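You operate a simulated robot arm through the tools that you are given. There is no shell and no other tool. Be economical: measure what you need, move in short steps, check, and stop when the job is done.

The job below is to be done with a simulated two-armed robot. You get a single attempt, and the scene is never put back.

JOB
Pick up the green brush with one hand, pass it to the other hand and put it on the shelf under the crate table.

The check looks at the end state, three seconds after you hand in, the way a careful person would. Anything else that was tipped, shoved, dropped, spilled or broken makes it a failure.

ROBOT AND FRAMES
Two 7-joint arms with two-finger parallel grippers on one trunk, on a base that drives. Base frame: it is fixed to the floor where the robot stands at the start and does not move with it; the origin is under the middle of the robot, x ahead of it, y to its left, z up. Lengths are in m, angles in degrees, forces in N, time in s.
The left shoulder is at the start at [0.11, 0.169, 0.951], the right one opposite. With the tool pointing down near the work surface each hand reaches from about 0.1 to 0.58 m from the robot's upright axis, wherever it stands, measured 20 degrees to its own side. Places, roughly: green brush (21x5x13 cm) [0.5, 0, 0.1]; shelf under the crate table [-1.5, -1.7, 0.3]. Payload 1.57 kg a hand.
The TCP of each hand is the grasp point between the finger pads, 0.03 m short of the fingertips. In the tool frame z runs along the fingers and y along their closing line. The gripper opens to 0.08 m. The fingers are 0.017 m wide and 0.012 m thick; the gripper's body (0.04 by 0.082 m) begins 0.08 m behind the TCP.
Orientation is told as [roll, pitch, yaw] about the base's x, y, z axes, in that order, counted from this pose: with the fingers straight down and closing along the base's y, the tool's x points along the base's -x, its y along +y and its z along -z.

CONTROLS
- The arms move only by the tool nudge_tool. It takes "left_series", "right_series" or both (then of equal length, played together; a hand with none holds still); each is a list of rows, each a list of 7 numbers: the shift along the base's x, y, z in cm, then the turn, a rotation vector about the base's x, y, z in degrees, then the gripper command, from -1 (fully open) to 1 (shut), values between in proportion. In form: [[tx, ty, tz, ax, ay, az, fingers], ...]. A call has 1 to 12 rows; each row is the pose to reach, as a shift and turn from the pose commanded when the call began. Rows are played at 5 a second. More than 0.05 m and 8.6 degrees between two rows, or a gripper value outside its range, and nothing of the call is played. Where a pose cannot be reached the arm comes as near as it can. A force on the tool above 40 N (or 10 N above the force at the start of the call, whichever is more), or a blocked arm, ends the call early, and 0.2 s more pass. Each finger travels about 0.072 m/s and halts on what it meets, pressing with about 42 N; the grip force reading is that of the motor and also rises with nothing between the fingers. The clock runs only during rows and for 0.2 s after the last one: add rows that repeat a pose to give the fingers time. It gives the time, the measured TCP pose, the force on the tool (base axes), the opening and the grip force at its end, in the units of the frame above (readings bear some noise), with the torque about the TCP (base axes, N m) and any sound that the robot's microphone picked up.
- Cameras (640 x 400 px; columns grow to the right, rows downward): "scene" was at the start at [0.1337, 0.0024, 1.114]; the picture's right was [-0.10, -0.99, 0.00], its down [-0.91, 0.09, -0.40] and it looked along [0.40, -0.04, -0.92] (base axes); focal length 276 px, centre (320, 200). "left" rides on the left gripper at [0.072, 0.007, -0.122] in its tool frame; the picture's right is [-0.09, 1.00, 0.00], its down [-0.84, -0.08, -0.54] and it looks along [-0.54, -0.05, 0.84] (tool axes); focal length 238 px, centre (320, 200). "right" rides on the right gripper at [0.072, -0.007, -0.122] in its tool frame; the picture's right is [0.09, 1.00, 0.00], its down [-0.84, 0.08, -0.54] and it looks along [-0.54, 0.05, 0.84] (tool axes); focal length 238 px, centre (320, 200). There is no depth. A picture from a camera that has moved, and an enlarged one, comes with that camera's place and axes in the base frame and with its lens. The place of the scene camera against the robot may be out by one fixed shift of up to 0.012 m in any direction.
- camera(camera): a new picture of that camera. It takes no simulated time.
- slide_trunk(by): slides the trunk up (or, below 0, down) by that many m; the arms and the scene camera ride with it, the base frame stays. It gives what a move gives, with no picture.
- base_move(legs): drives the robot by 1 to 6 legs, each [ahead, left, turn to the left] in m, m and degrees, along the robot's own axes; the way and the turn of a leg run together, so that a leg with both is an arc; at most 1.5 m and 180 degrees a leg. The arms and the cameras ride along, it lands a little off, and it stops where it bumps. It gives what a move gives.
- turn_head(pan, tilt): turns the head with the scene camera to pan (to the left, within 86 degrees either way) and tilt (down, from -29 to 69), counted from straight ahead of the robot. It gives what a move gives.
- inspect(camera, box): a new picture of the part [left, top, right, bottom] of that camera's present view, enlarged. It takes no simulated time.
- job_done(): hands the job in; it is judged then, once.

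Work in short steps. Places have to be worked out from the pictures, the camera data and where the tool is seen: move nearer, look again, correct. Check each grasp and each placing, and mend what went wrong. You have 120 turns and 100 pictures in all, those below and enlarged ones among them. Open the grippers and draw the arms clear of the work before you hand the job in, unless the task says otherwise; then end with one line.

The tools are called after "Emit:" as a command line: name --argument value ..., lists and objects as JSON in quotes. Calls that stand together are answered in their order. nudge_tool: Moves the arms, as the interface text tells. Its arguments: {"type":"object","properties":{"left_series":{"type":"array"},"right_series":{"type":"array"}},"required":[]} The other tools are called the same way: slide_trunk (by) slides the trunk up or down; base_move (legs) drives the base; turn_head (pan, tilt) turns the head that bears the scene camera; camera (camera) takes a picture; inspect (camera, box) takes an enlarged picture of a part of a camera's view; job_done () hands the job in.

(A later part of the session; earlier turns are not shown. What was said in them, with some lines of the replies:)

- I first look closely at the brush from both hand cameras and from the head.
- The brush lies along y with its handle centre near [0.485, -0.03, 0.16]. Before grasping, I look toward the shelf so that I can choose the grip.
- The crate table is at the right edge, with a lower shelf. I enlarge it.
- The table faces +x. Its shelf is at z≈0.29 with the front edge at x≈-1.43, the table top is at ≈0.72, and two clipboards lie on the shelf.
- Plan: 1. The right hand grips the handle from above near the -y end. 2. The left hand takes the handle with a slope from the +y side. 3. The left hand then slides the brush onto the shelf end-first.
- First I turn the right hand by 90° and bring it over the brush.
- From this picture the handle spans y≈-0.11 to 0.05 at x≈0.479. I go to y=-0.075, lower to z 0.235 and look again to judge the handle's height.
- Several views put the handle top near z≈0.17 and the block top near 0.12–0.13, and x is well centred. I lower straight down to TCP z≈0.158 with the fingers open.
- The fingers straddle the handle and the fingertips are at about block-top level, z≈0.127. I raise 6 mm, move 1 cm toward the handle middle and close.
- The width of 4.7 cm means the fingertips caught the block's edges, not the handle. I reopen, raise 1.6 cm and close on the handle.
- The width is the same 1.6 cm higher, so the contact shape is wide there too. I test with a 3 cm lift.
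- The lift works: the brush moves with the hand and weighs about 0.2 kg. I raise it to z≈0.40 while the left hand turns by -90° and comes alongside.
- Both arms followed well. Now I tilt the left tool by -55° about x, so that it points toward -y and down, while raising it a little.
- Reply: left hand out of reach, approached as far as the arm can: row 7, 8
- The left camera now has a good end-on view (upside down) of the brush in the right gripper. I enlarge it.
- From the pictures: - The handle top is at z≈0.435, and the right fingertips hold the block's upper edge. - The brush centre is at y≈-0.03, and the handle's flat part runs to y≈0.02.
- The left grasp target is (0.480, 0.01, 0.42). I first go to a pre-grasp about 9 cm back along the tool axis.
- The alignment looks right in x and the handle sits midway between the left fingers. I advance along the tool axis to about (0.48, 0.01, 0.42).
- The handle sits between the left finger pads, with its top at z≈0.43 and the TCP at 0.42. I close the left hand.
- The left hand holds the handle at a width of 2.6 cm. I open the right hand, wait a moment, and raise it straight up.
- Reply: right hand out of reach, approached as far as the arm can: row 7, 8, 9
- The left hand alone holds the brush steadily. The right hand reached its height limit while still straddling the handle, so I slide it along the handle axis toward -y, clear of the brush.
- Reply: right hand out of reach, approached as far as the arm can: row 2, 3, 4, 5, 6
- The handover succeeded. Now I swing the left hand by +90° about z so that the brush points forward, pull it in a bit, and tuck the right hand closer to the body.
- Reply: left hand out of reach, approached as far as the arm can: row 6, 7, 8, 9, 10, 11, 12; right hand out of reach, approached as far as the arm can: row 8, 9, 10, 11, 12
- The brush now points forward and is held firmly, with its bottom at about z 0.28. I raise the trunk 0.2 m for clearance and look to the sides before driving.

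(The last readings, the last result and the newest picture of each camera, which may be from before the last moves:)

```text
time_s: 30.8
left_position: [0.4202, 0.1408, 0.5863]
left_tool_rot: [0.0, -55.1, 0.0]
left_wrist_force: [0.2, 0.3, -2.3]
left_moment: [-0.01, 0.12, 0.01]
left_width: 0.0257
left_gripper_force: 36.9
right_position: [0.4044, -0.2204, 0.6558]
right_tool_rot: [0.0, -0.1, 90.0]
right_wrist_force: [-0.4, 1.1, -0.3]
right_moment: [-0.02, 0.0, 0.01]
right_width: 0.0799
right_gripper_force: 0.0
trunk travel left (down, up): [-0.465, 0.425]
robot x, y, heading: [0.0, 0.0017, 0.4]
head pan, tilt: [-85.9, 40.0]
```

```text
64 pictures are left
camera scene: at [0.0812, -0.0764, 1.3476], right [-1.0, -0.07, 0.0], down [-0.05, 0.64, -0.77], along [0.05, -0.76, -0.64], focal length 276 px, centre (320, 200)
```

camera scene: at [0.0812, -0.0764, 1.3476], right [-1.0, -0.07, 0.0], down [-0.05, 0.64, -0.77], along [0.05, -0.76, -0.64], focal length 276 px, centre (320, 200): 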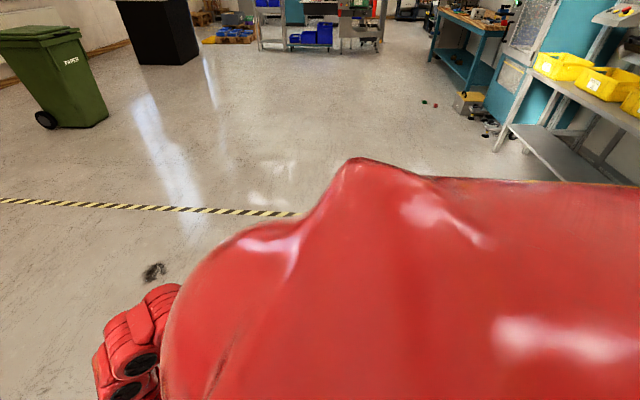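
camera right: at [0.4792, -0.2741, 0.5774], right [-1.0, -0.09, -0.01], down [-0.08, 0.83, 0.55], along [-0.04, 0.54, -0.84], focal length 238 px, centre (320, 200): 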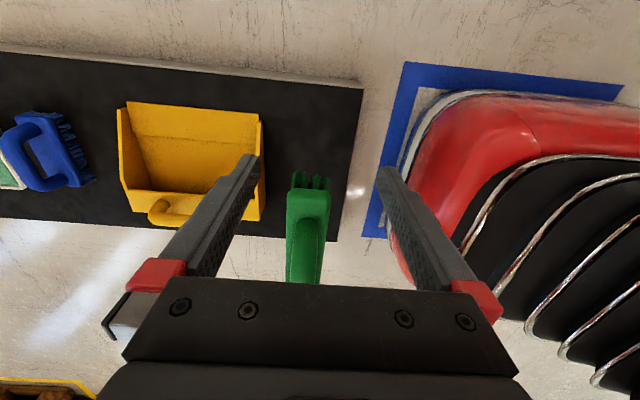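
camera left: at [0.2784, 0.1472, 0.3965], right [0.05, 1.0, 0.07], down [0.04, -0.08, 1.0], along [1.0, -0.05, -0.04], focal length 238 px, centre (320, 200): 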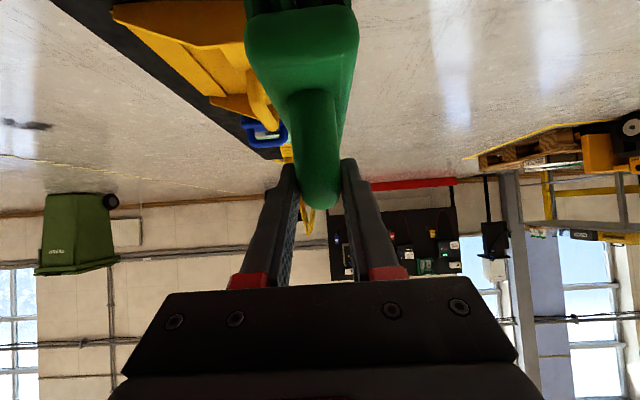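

The floor on the right side is clear. I back off 0.25 m and turn right by 90°, then look ahead.

Emit:
base_move --legs '[[-0.25, 0, 0], [0, 0, -90]]'

Emit:
turn_head --pan -60 --tilt 35

Emit:
camera --camera "scene"

```text
time_s: 36.5
left_position: [-0.1341, -0.4262, 0.5855]
left_tool_rot: [0.0, -54.9, -93.3]
left_wrist_force: [0.7, -0.5, -1.9]
left_moment: [0.15, -0.04, 0.01]
left_width: 0.0257
left_gripper_force: 36.8
right_position: [-0.4927, -0.3912, 0.6548]
right_tool_rot: [-0.1, -0.1, -3.2]
right_wrist_force: [0.0, 0.2, -0.4]
right_moment: [0.04, 0.01, 0.01]
right_width: 0.0801
right_gripper_force: 0.1
trunk travel left (down, up): [-0.465, 0.425]
robot x, y, heading: [-0.2459, 0.0006, -93.1]
head pan, tilt: [-85.9, 40.0]
```

```text
time_s: 37.4
left_position: [-0.1333, -0.4266, 0.5856]
left_tool_rot: [0.0, -55.0, -93.2]
left_wrist_force: [0.2, -0.4, -2.6]
left_moment: [0.12, -0.04, 0.01]
left_width: 0.0257
left_gripper_force: 36.8
right_position: [-0.4939, -0.3926, 0.6551]
right_tool_rot: [0.1, -0.1, -3.2]
right_wrist_force: [0.5, 0.1, -0.6]
right_moment: [-0.02, 0.03, 0.02]
right_width: 0.0802
right_gripper_force: 0.0
trunk travel left (down, up): [-0.465, 0.425]
robot x, y, heading: [-0.2502, 0.0013, -93.3]
head pan, tilt: [-60.0, 35.0]
```

```text
63 pictures are left
camera scene: at [-0.3393, -0.1108, 1.3552], right [-0.45, 0.89, 0.0], down [0.51, 0.26, -0.82], along [-0.73, -0.37, -0.57], focal length 276 px, centre (320, 200)
```

scene: 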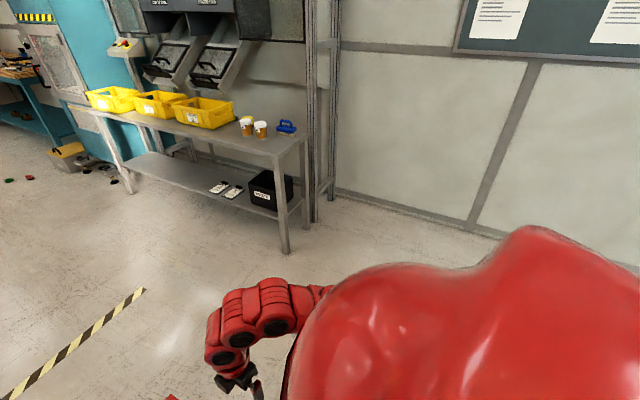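

The whole table is visible now. I enlarge it to locate the shelf.

Emit:
inspect --camera "scene" --box '[60, 70, 340, 270]'

```text
2.00 times, centred on (200, 170) of scene
camera zoom: at [-0.3393, -0.1108, 1.3552], right [-0.45, 0.89, 0.0], down [0.51, 0.26, -0.82], along [-0.73, -0.37, -0.57], focal length 552 px, centre (560, 260)
```

zoom: 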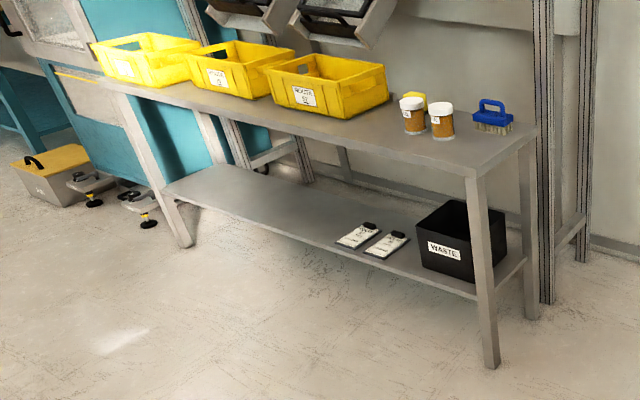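

Shelf front edge is at x≈-1.40, z≈0.29. The free stretch lies between the left leg (y≈-2.5) and the clipboards (y≈-1.55), so I aim at y≈-1.95. I turn to face the table and drive sideways at a distance.

Emit:
base_move --legs '[[0, 0, -86.7], [0, 1.4, 0], [0, 0.35, 0]]'

Emit:
turn_head --pan 0 --tilt 40

Emit:
camera --camera "scene"

```text
time_s: 49.9
left_position: [-0.694, -1.8645, 0.5867]
left_tool_rot: [-0.1, -55.0, 179.6]
left_wrist_force: [0.3, -0.5, -2.5]
left_moment: [-0.02, -0.15, 0.01]
left_width: 0.0256
left_gripper_force: 37.1
right_position: [-0.6753, -1.5059, 0.655]
right_tool_rot: [-0.1, 0.0, -90.6]
right_wrist_force: [-0.1, 0.4, 0.2]
right_moment: [0.06, -0.03, -0.01]
right_width: 0.0802
right_gripper_force: 0.0
trunk travel left (down, up): [-0.465, 0.425]
robot x, y, heading: [-0.2769, -1.7261, 179.5]
head pan, tilt: [-60.0, 35.0]
```

```text
time_s: 51.2
left_position: [-0.696, -1.8652, 0.5855]
left_tool_rot: [0.0, -55.0, 179.4]
left_wrist_force: [0.1, 0.2, -1.3]
left_moment: [0.01, -0.11, 0.02]
left_width: 0.0256
left_gripper_force: 36.8
right_position: [-0.6761, -1.5054, 0.6561]
right_tool_rot: [-0.1, -0.1, -90.5]
right_wrist_force: [-0.2, 0.4, -0.7]
right_moment: [-0.01, 0.01, 0.02]
right_width: 0.0801
right_gripper_force: 0.1
trunk travel left (down, up): [-0.465, 0.425]
robot x, y, heading: [-0.274, -1.7281, 179.5]
head pan, tilt: [0.0, 40.0]
```

```text
61 pictures are left
camera scene: at [-0.444, -1.7182, 1.3476], right [0.01, 1.0, 0.0], down [0.64, -0.01, -0.77], along [-0.77, 0.01, -0.64], focal length 276 px, centre (320, 200)
```

scene: 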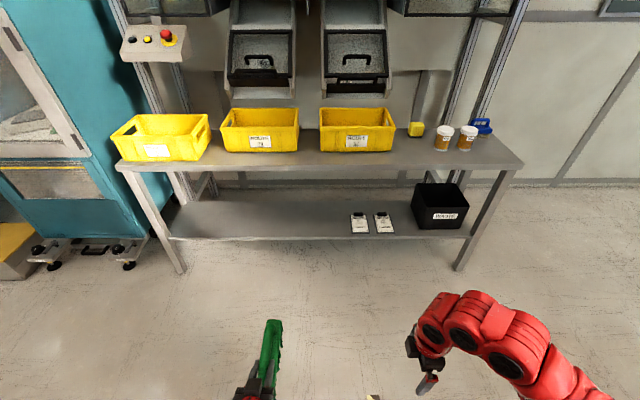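

The shelf edge is confirmed at x≈-1.40, with depth to about -1.69 and the table top at about 0.70. The left hand is already lined up at y≈-1.865, clear of the clipboards. I lower the trunk 0.14 m and extend the left hand forward (world -x).

Emit:
slide_trunk --by -0.14

Emit:
nudge_tool --left_series '[[-3, 0, 0, 0, 0, 0, 1], [-6, 0, 0, 0, 0, 0, 1], [-9, 0, 0, 0, 0, 0, 1], [-12, 0, 0, 0, 0, 0, 1], [-12, 0, 0, 0, 0, 0, 1]]'

Emit:
turn_head --pan 0 --tilt 60

Emit:
camera --camera "scene"

Emit:
camera --camera "left"

```text
time_s: 52.9
left_position: [-0.6941, -1.8652, 0.4461]
left_tool_rot: [0.0, -55.0, 179.5]
left_wrist_force: [0.2, -0.2, -1.9]
left_moment: [0.03, -0.09, -0.03]
left_width: 0.0257
left_gripper_force: 36.6
right_position: [-0.676, -1.5051, 0.5158]
right_tool_rot: [0.0, -0.1, -90.6]
right_wrist_force: [0.4, -0.2, 0.7]
right_moment: [-0.01, -0.01, 0.0]
right_width: 0.0801
right_gripper_force: 0.1
trunk travel left (down, up): [-0.325, 0.565]
robot x, y, heading: [-0.2741, -1.7305, 179.4]
head pan, tilt: [0.0, 40.0]
```

```text
time_s: 54.1
left_position: [-0.8173, -1.8655, 0.4433]
left_tool_rot: [0.0, -55.0, 179.5]
left_wrist_force: [0.1, -0.5, -1.9]
left_moment: [0.02, -0.14, 0.08]
left_width: 0.0254
left_gripper_force: 37.1
right_position: [-0.6777, -1.5058, 0.5162]
right_tool_rot: [0.0, -0.1, -90.5]
right_wrist_force: [0.6, -1.6, 0.6]
right_moment: [-0.02, 0.01, -0.05]
right_width: 0.0798
right_gripper_force: 0.1
trunk travel left (down, up): [-0.325, 0.565]
robot x, y, heading: [-0.2728, -1.7263, 179.4]
head pan, tilt: [0.0, 40.0]
```

```text
time_s: 54.9
left_position: [-0.8169, -1.8653, 0.4441]
left_tool_rot: [0.0, -54.9, 179.5]
left_wrist_force: [0.8, 0.7, -1.9]
left_moment: [-0.02, -0.12, 0.0]
left_width: 0.0257
left_gripper_force: 36.9
right_position: [-0.6757, -1.5054, 0.5156]
right_tool_rot: [0.0, -0.1, -90.5]
right_wrist_force: [0.0, 0.0, 0.3]
right_moment: [-0.01, 0.01, 0.01]
right_width: 0.0801
right_gripper_force: 0.1
trunk travel left (down, up): [-0.325, 0.565]
robot x, y, heading: [-0.2719, -1.7258, 179.6]
head pan, tilt: [0.0, 60.0]
```

```text
60 pictures are left
camera scene: at [-0.4257, -1.7185, 1.1809], right [0.01, 1.0, 0.0], down [0.87, -0.01, -0.5], along [-0.5, 0.0, -0.87], focal length 276 px, centre (320, 200)
```

scene: 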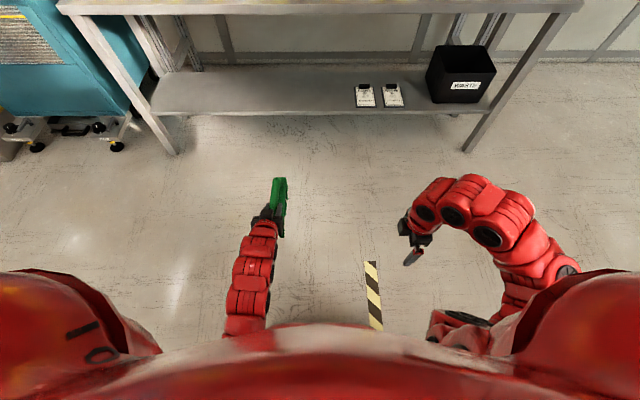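

```text
59 pictures are left
camera left: at [-0.6757, -1.8727, 0.4541], right [-0.06, -1.0, 0.08], down [-0.04, 0.08, 1.0], along [-1.0, 0.06, -0.04], focal length 238 px, centre (320, 200)
```

left: 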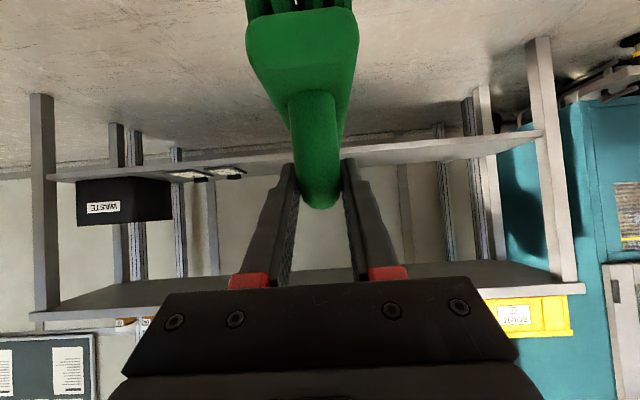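

The path is clear. Before I drive closer, I tuck the right hand back so that its wrist cannot touch the table's front edge.

Emit:
nudge_tool --right_series '[[2.5, 0.5, -2, 0, 0, 0, -1], [5, 1, -4, 0, 0, 0, -1], [7.5, 1.5, -6, 0, 0, 0, -1], [10, 2, -8, 0, 0, 0, -1], [12.5, 2.5, -8, 0, 0, 0, -1], [15, 3, -8, 0, 0, 0, -1], [15, 3, -8, 0, 0, 0, -1]]'

Emit:
camera --camera "scene"

```text
time_s: 56.5
left_position: [-0.8177, -1.864, 0.4439]
left_tool_rot: [0.0, -55.0, 179.5]
left_wrist_force: [0.3, -0.7, -1.3]
left_moment: [-0.01, -0.13, 0.01]
left_width: 0.0256
left_gripper_force: 36.5
right_position: [-0.5688, -1.4389, 0.3804]
right_tool_rot: [0.1, -0.1, -90.6]
right_wrist_force: [-0.2, -0.6, -0.4]
right_moment: [0.03, 0.0, 0.01]
right_width: 0.0797
right_gripper_force: 0.1
right hand out of reach, approached as far as the arm can: row 1, 2, 3, 4, 5, 6, 7
trunk travel left (down, up): [-0.325, 0.565]
robot x, y, heading: [-0.2765, -1.7285, 179.5]
head pan, tilt: [0.0, 60.0]
```

```text
58 pictures are left
camera scene: at [-0.4257, -1.7185, 1.1809], right [0.01, 1.0, 0.0], down [0.87, -0.01, -0.5], along [-0.5, 0.0, -0.87], focal length 276 px, centre (320, 200)
```

scene: 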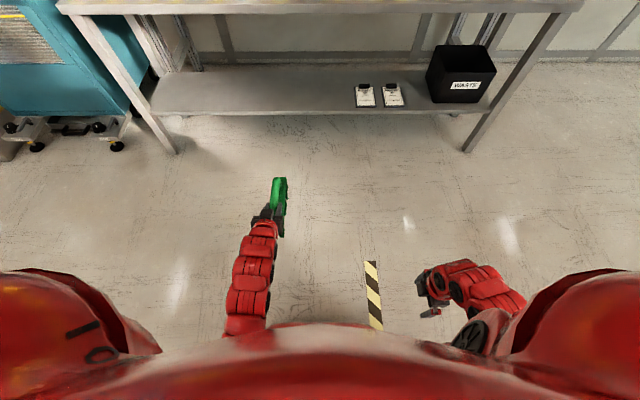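

The right arm is tucked. I drive 0.40 m ahead (the brush front would then be at about x -1.37) and check the height against the shelf.

Emit:
base_move --legs '[[0.4, 0, 0]]'

Emit:
camera --camera "scene"

Emit:
camera --camera "left"

Emit:
camera --camera "right"

```text
time_s: 59.0
left_position: [-1.2235, -1.8693, 0.4425]
left_tool_rot: [0.0, -55.0, -180.0]
left_wrist_force: [0.4, -0.3, -1.7]
left_moment: [-0.02, -0.08, 0.0]
left_width: 0.0257
left_gripper_force: 36.8
right_position: [-0.9806, -1.4417, 0.3799]
right_tool_rot: [0.1, -0.1, -89.9]
right_wrist_force: [0.2, -0.6, -0.5]
right_moment: [0.0, 0.04, -0.01]
right_width: 0.0802
right_gripper_force: 0.1
trunk travel left (down, up): [-0.325, 0.565]
robot x, y, heading: [-0.6834, -1.7274, -180.0]
head pan, tilt: [0.0, 60.0]
```

```text
57 pictures are left
camera scene: at [-0.8339, -1.7188, 1.1808], right [0.0, 1.0, 0.0], down [0.87, 0.0, -0.5], along [-0.5, 0.0, -0.87], focal length 276 px, centre (320, 200)
```

scene: 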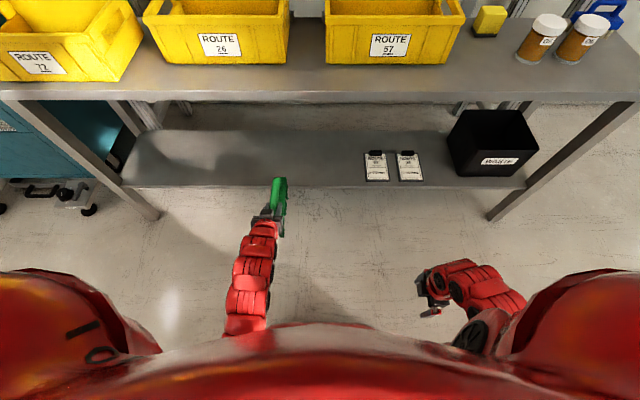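

```text
56 pictures are left
camera left: at [-1.0821, -1.876, 0.454], right [-0.05, -1.0, 0.08], down [-0.04, 0.08, 1.0], along [-1.0, 0.05, -0.04], focal length 238 px, centre (320, 200)
```

left: 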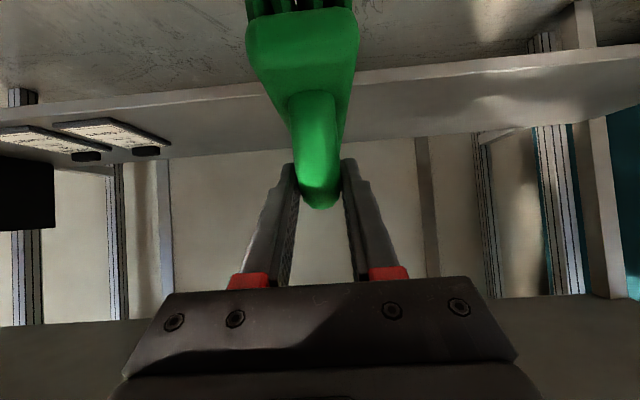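

```text
55 pictures are left
camera right: at [-0.9877, -1.3698, 0.502], right [1.0, 0.09, 0.0], down [0.08, -0.84, 0.54], along [0.05, -0.54, -0.84], focal length 238 px, centre (320, 200)
```

right: 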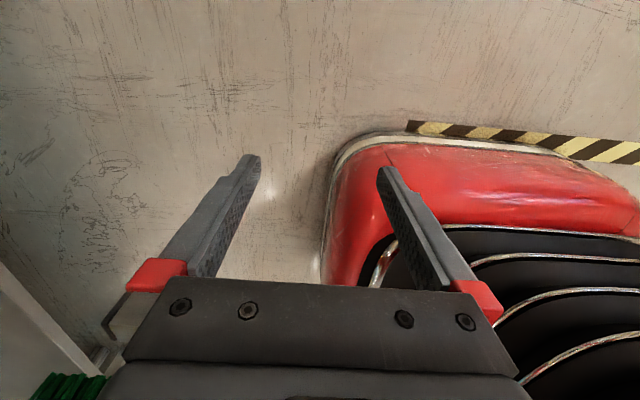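

The base front is about 0.27 m ahead of the robot's centre, so there is room to go closer. I enlarge the left view to measure the shelf top against the brush.

Emit:
inspect --camera "left" --box '[160, 0, 480, 200]'

Emit:
inspect --camera "scene" --box '[100, 100, 450, 260]'

```text
2.00 times, centred on (320, 100) of left
camera zoom: at [-1.0821, -1.876, 0.454], right [-0.05, -1.0, 0.08], down [-0.04, 0.08, 1.0], along [-1.0, 0.05, -0.04], focal length 477 px, centre (320, 400)
```

zoom: 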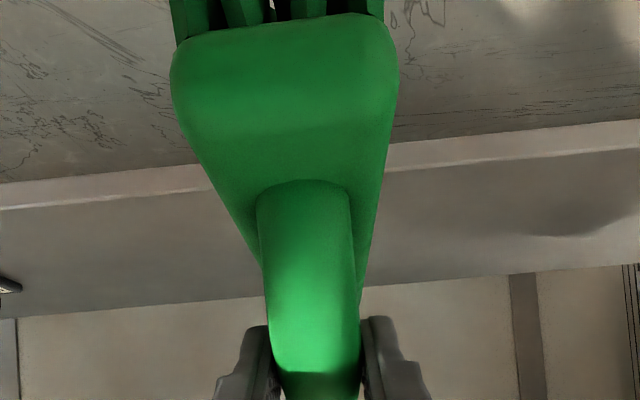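

```text
1.83 times, centred on (275, 180) of scene
camera zoom: at [-0.8339, -1.7188, 1.1808], right [0.0, 1.0, 0.0], down [0.87, 0.0, -0.5], along [-0.5, 0.0, -0.87], focal length 505 px, centre (402, 237)
```

zoom: 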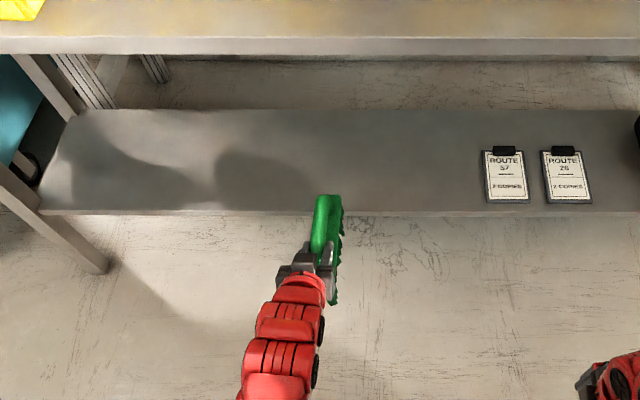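

Measurements:
- Shelf top is at z≈0.294, running from x≈-1.404 to -1.684.
- The brush bottom is about 0.11 m below the TCP, at ≈0.33, so there is about 4 cm of clearance.

I drive 0.26 m ahead to put the brush over the shelf.

Emit:
base_move --legs '[[0.26, 0, 0]]'

Emit:
camera --camera "scene"

Emit:
camera --camera "left"

```text
time_s: 60.9
left_position: [-1.4858, -1.8711, 0.443]
left_tool_rot: [0.1, -54.9, -179.7]
left_wrist_force: [0.4, 0.3, -2.7]
left_moment: [-0.04, -0.12, 0.01]
left_width: 0.0255
left_gripper_force: 36.5
right_position: [-1.2423, -1.4433, 0.3807]
right_tool_rot: [0.1, -0.2, -89.9]
right_wrist_force: [0.0, 0.4, -0.4]
right_moment: [0.02, -0.01, -0.04]
right_width: 0.0803
right_gripper_force: 0.0
trunk travel left (down, up): [-0.325, 0.565]
robot x, y, heading: [-0.9416, -1.7304, -179.7]
head pan, tilt: [0.0, 60.0]
```

```text
52 pictures are left
camera scene: at [-1.0966, -1.7194, 1.1808], right [0.0, 1.0, 0.0], down [0.87, 0.0, -0.5], along [-0.5, 0.0, -0.87], focal length 276 px, centre (320, 200)
```

scene: 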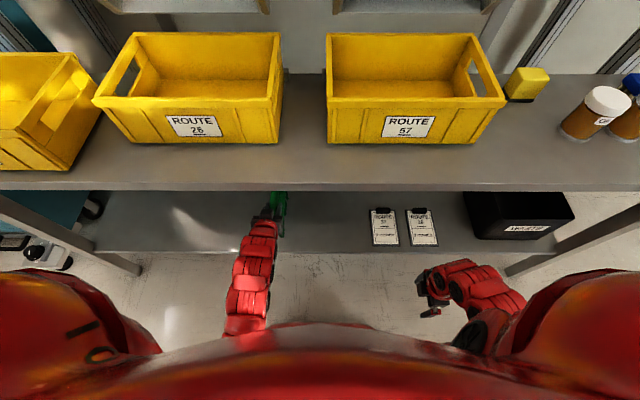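

```text
51 pictures are left
camera left: at [-1.3447, -1.8767, 0.454], right [-0.05, -1.0, 0.08], down [-0.04, 0.08, 1.0], along [-1.0, 0.05, -0.04], focal length 238 px, centre (320, 200)
```

left: 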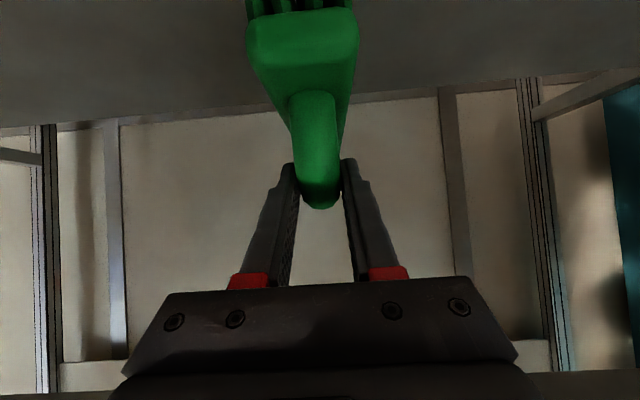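

The brush is over the shelf with TCP x=-1.486, which leaves margin at both ends. I lower it 2.8 cm and read the force.

Emit:
nudge_tool --left_series '[[0, 0, -1, 0, 0, 0, 1], [0, 0, -2, 0, 0, 0, 1], [0, 0, -2.8, 0, 0, 0, 1], [0, 0, -2.8, 0, 0, 0, 1]]'

Emit:
camera --camera "left"

Emit:
inspect --camera "scene" --box '[200, 170, 360, 270]'

```text
time_s: 61.9
left_position: [-1.4868, -1.8704, 0.4164]
left_tool_rot: [0.0, -54.9, -179.9]
left_wrist_force: [-0.7, 0.3, -2.7]
left_moment: [-0.03, -0.1, 0.02]
left_width: 0.0256
left_gripper_force: 36.7
right_position: [-1.2433, -1.4424, 0.3801]
right_tool_rot: [0.1, 0.0, -89.8]
right_wrist_force: [0.4, 0.3, -0.3]
right_moment: [-0.01, 0.0, -0.03]
right_width: 0.0801
right_gripper_force: 0.1
trunk travel left (down, up): [-0.325, 0.565]
robot x, y, heading: [-0.9479, -1.7274, -180.1]
head pan, tilt: [0.0, 60.0]
```

```text
50 pictures are left
camera left: at [-1.3451, -1.8764, 0.4267], right [-0.05, -1.0, 0.08], down [-0.04, 0.08, 1.0], along [-1.0, 0.05, -0.04], focal length 238 px, centre (320, 200)
```

left: 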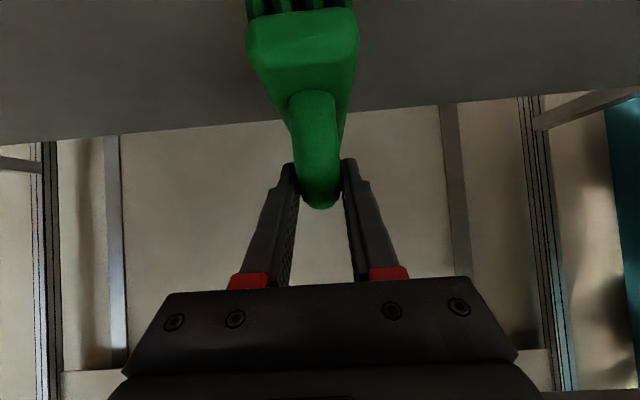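

```text
4.00 times, centred on (280, 220) of scene
camera zoom: at [-1.0962, -1.7194, 1.1809], right [0.0, 1.0, 0.0], down [0.87, 0.0, -0.5], along [-0.5, 0.0, -0.87], focal length 1105 px, centre (480, 120)
```

zoom: 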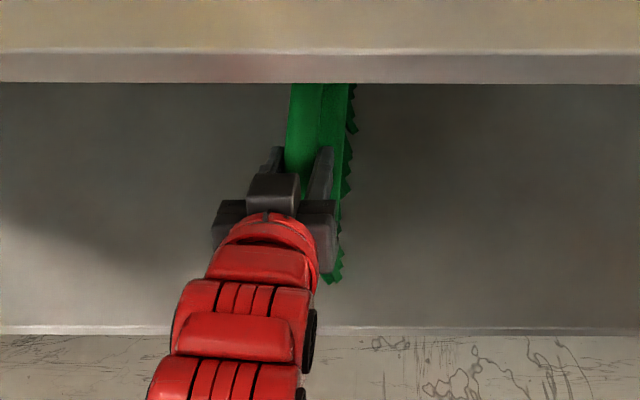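

No contact yet. The brush's rear end is at x≈-1.44, about 4 cm inside the front edge. I lower in small steps.

Emit:
nudge_tool --left_series '[[0, 0, -0.3, 0, 0, 0, 1], [0, 0, -0.6, 0, 0, 0, 1], [0, 0, -0.9, 0, 0, 0, 1], [0, 0, -0.9, 0, 0, 0, 1]]'

```text
time_s: 62.9
left_position: [-1.4863, -1.8693, 0.4086]
left_tool_rot: [-0.1, -55.0, -179.8]
left_wrist_force: [-0.3, 0.1, -1.5]
left_moment: [0.0, -0.09, 0.02]
left_width: 0.0254
left_gripper_force: 36.9
right_position: [-1.2422, -1.4422, 0.3803]
right_tool_rot: [0.0, -0.1, -89.9]
right_wrist_force: [-0.2, 0.5, -0.3]
right_moment: [-0.03, 0.02, -0.02]
right_width: 0.0801
right_gripper_force: 0.0
trunk travel left (down, up): [-0.325, 0.565]
robot x, y, heading: [-0.9443, -1.7302, -179.8]
head pan, tilt: [0.0, 60.0]
```

Still no clear contact, so I go 4 mm lower.

Emit:
nudge_tool --left_series '[[0, 0, -0.2, 0, 0, 0, 1], [0, 0, -0.4, 0, 0, 0, 1], [0, 0, -0.4, 0, 0, 0, 1]]'

```text
time_s: 63.7
left_position: [-1.4856, -1.8714, 0.4028]
left_tool_rot: [0.0, -55.0, -179.8]
left_wrist_force: [0.4, -0.1, -1.5]
left_moment: [-0.01, -0.11, 0.0]
left_width: 0.0253
left_gripper_force: 36.9
right_position: [-1.2414, -1.4418, 0.38]
right_tool_rot: [0.1, 0.0, -89.9]
right_wrist_force: [-0.7, 0.0, -0.6]
right_moment: [-0.01, 0.02, -0.04]
right_width: 0.08
right_gripper_force: 0.1
trunk travel left (down, up): [-0.325, 0.565]
robot x, y, heading: [-0.944, -1.7279, -180.0]
head pan, tilt: [0.0, 60.0]
```

Still hanging: the force and moment are unchanged. I continue in 3 mm steps.

Emit:
nudge_tool --left_series '[[0, 0, -0.3, 0, 0, 0, 1], [0, 0, -0.3, 0, 0, 0, 1]]'

Emit:
camera --camera "right"

```text
time_s: 64.3
left_position: [-1.4873, -1.871, 0.4032]
left_tool_rot: [0.0, -55.2, -179.8]
left_wrist_force: [0.6, -0.2, 6.9]
left_moment: [-0.13, 1.01, -0.07]
left_width: 0.0253
left_gripper_force: 37.1
right_position: [-1.2424, -1.4415, 0.3807]
right_tool_rot: [0.0, -0.1, -89.9]
right_wrist_force: [0.3, 0.1, -0.8]
right_moment: [0.01, 0.01, 0.01]
right_width: 0.0799
right_gripper_force: 0.1
trunk travel left (down, up): [-0.325, 0.565]
robot x, y, heading: [-0.9435, -1.7242, -180.0]
head pan, tilt: [0.0, 60.0]
```

```text
48 pictures are left
camera right: at [-1.2499, -1.3704, 0.5024], right [1.0, 0.09, 0.0], down [0.08, -0.84, 0.54], along [0.05, -0.54, -0.84], focal length 238 px, centre (320, 200)
```

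right: 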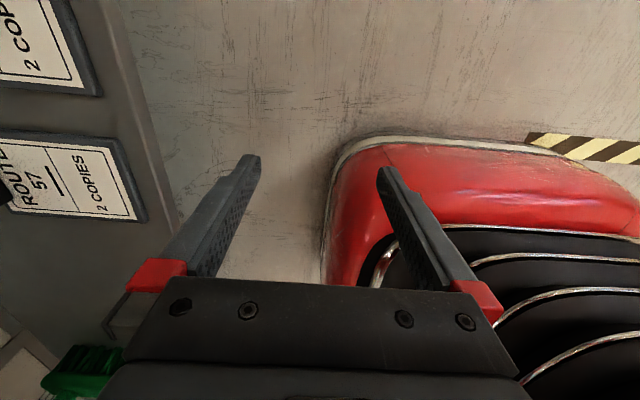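

Contact: the force changed by about 9 N, with a moment showing that the front end touches first, so the rear is only a few mm up at most. I open the fingers slowly and hold the arm still.

Emit:
nudge_tool --left_series '[[0, 0, 0.1, 0, 0, 0, 0.2], [0, 0, 0.1, 0, 0, 0, 0], [0, 0, 0.1, 0, 0, 0, -0.3], [0, 0, 0.1, 0, 0, 0, -0.6], [0, 0, 0.1, 0, 0, 0, -1], [0, 0, 0.1, 0, 0, 0, -1], [0, 0, 0.1, 0, 0, 0, -1]]'

Emit:
camera --camera "left"

Emit:
inspect --camera "scene" --box '[200, 170, 360, 270]'

```text
time_s: 65.9
left_position: [-1.4849, -1.8703, 0.4006]
left_tool_rot: [0.1, -55.0, -179.9]
left_wrist_force: [0.5, 0.2, -0.2]
left_moment: [-0.01, -0.01, 0.02]
left_width: 0.0801
left_gripper_force: 0.1
right_position: [-1.2424, -1.4424, 0.3808]
right_tool_rot: [0.2, -0.1, -90.0]
right_wrist_force: [-0.5, 0.5, -0.6]
right_moment: [-0.03, 0.03, 0.02]
right_width: 0.08
right_gripper_force: 0.1
trunk travel left (down, up): [-0.325, 0.565]
robot x, y, heading: [-0.9441, -1.7281, -180.1]
head pan, tilt: [0.0, 60.0]
```

```text
47 pictures are left
camera left: at [-1.3441, -1.8766, 0.412], right [-0.05, -1.0, 0.08], down [-0.04, 0.08, 1.0], along [-1.0, 0.05, -0.04], focal length 238 px, centre (320, 200)
```

left: 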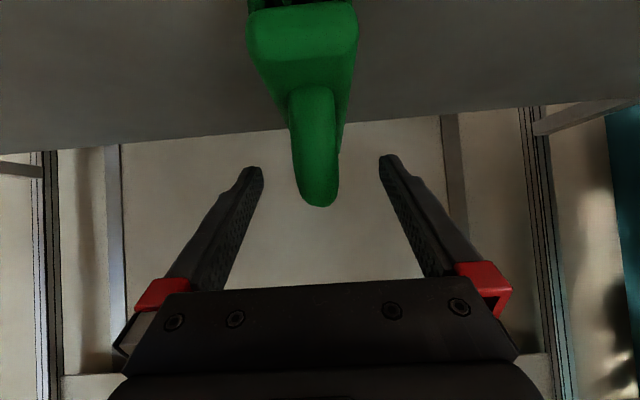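

```text
4.00 times, centred on (280, 220) of scene
camera zoom: at [-1.096, -1.7194, 1.1809], right [0.0, 1.0, 0.0], down [0.87, 0.0, -0.5], along [-0.5, 0.0, -0.87], focal length 1105 px, centre (480, 120)
```

zoom: 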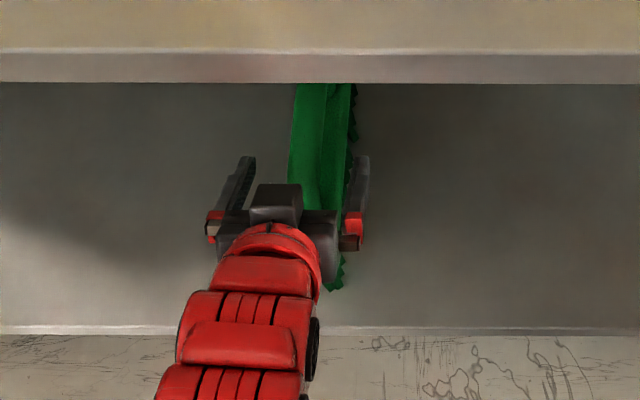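

The brush is released and stands upright. I withdraw the left hand back and up along its tool axis, then straight back.

Emit:
nudge_tool --left_series '[[1.6, 0, 1.1, 0, 0, 0, -1], [3.3, 0, 2.3, 0, 0, 0, -1], [6.5, 0, 4.5, 0, 0, 0, -1], [9.5, 0, 5.5, 0, 0, 0, -1], [12.5, 0, 5.5, 0, 0, 0, -1], [12.5, 0, 5.5, 0, 0, 0, -1]]'

Emit:
camera --camera "left"

```text
time_s: 67.3
left_position: [-1.3651, -1.8684, 0.444]
left_tool_rot: [0.0, -54.9, -180.0]
left_wrist_force: [-0.5, 0.2, -1.3]
left_moment: [-0.02, 0.03, -0.04]
left_width: 0.0799
left_gripper_force: 0.0
left hand out of reach, approached as far as the arm can: row 5, 6
right_position: [-1.2416, -1.4436, 0.3804]
right_tool_rot: [0.2, -0.1, -89.9]
right_wrist_force: [0.7, -0.6, 0.2]
right_moment: [0.01, 0.0, 0.01]
right_width: 0.08
right_gripper_force: 0.0
trunk travel left (down, up): [-0.325, 0.565]
robot x, y, heading: [-0.9428, -1.7262, -179.8]
head pan, tilt: [0.0, 60.0]
```

```text
45 pictures are left
camera left: at [-1.2243, -1.8746, 0.4556], right [-0.05, -1.0, 0.08], down [-0.04, 0.08, 1.0], along [-1.0, 0.05, -0.04], focal length 238 px, centre (320, 200)
```

left: 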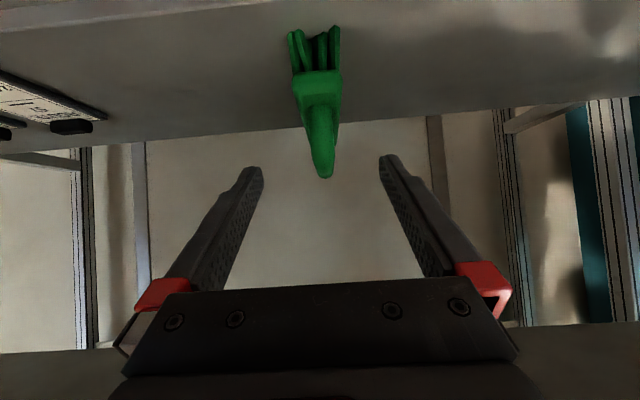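

The brush stands on its bristles on the shelf. I back the base off 0.4 m and take a final look.

Emit:
base_move --legs '[[-0.4, 0, 0]]'

Emit:
turn_head --pan 0 --tilt 45

Emit:
inspect --camera "scene" --box '[100, 80, 540, 340]'

Emit:
camera --camera "left"

```text
time_s: 69.8
left_position: [-0.9835, -1.8626, 0.4456]
left_tool_rot: [0.0, -55.0, 179.0]
left_wrist_force: [-0.5, -0.1, 0.4]
left_moment: [0.02, -0.01, -0.01]
left_width: 0.0801
left_gripper_force: 0.1
right_position: [-0.8502, -1.4385, 0.3803]
right_tool_rot: [0.1, -0.1, -91.2]
right_wrist_force: [0.6, 0.2, 0.4]
right_moment: [0.0, 0.01, 0.02]
right_width: 0.08
right_gripper_force: 0.0
trunk travel left (down, up): [-0.325, 0.565]
robot x, y, heading: [-0.5581, -1.7316, 178.9]
head pan, tilt: [0.0, 60.0]
```

```text
time_s: 70.5
left_position: [-0.9849, -1.8624, 0.4444]
left_tool_rot: [0.0, -54.9, 178.9]
left_wrist_force: [-0.6, 0.4, 0.8]
left_moment: [0.01, -0.03, 0.02]
left_width: 0.08
left_gripper_force: 0.1
right_position: [-0.8502, -1.4406, 0.3805]
right_tool_rot: [0.2, -0.1, -91.2]
right_wrist_force: [-0.1, -0.3, 0.1]
right_moment: [0.03, 0.01, 0.03]
right_width: 0.0803
right_gripper_force: 0.0
trunk travel left (down, up): [-0.325, 0.565]
robot x, y, heading: [-0.5599, -1.7255, 178.9]
head pan, tilt: [0.0, 45.0]
```

```text
1.45 times, centred on (320, 210) of scene
camera zoom: at [-0.7255, -1.7191, 1.2003], right [0.02, 1.0, 0.0], down [0.71, -0.01, -0.71], along [-0.71, 0.01, -0.71], focal length 402 px, centre (320, 186)
```

zoom: 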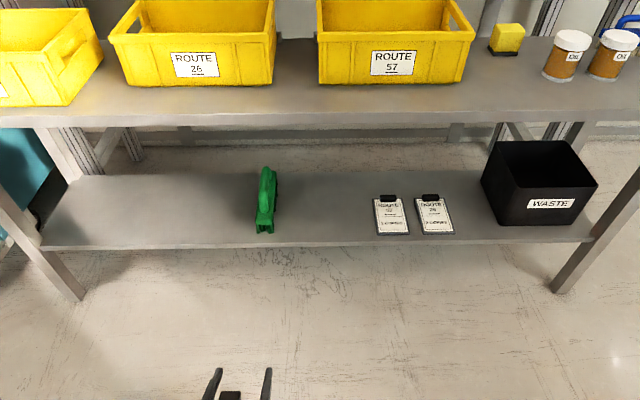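

```text
43 pictures are left
camera left: at [-0.8425, -1.8716, 0.4556], right [-0.07, -0.99, 0.08], down [-0.04, 0.08, 1.0], along [-1.0, 0.07, -0.04], focal length 238 px, centre (320, 200)
```

left: 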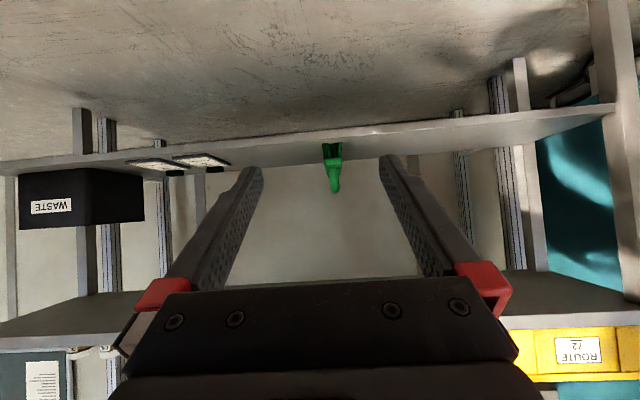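

The brush stands fully on the shelf, the clipboards and waste box are where they were, and both hands are open and clear. I hand in.

Emit:
job_done

```text
The job is handed in.
```

The right hand picked up the green brush and passed it to the left, which set it upright on the shelf under the crate table. In the last pictures nothing else there had moved, and both hands were open and clear.
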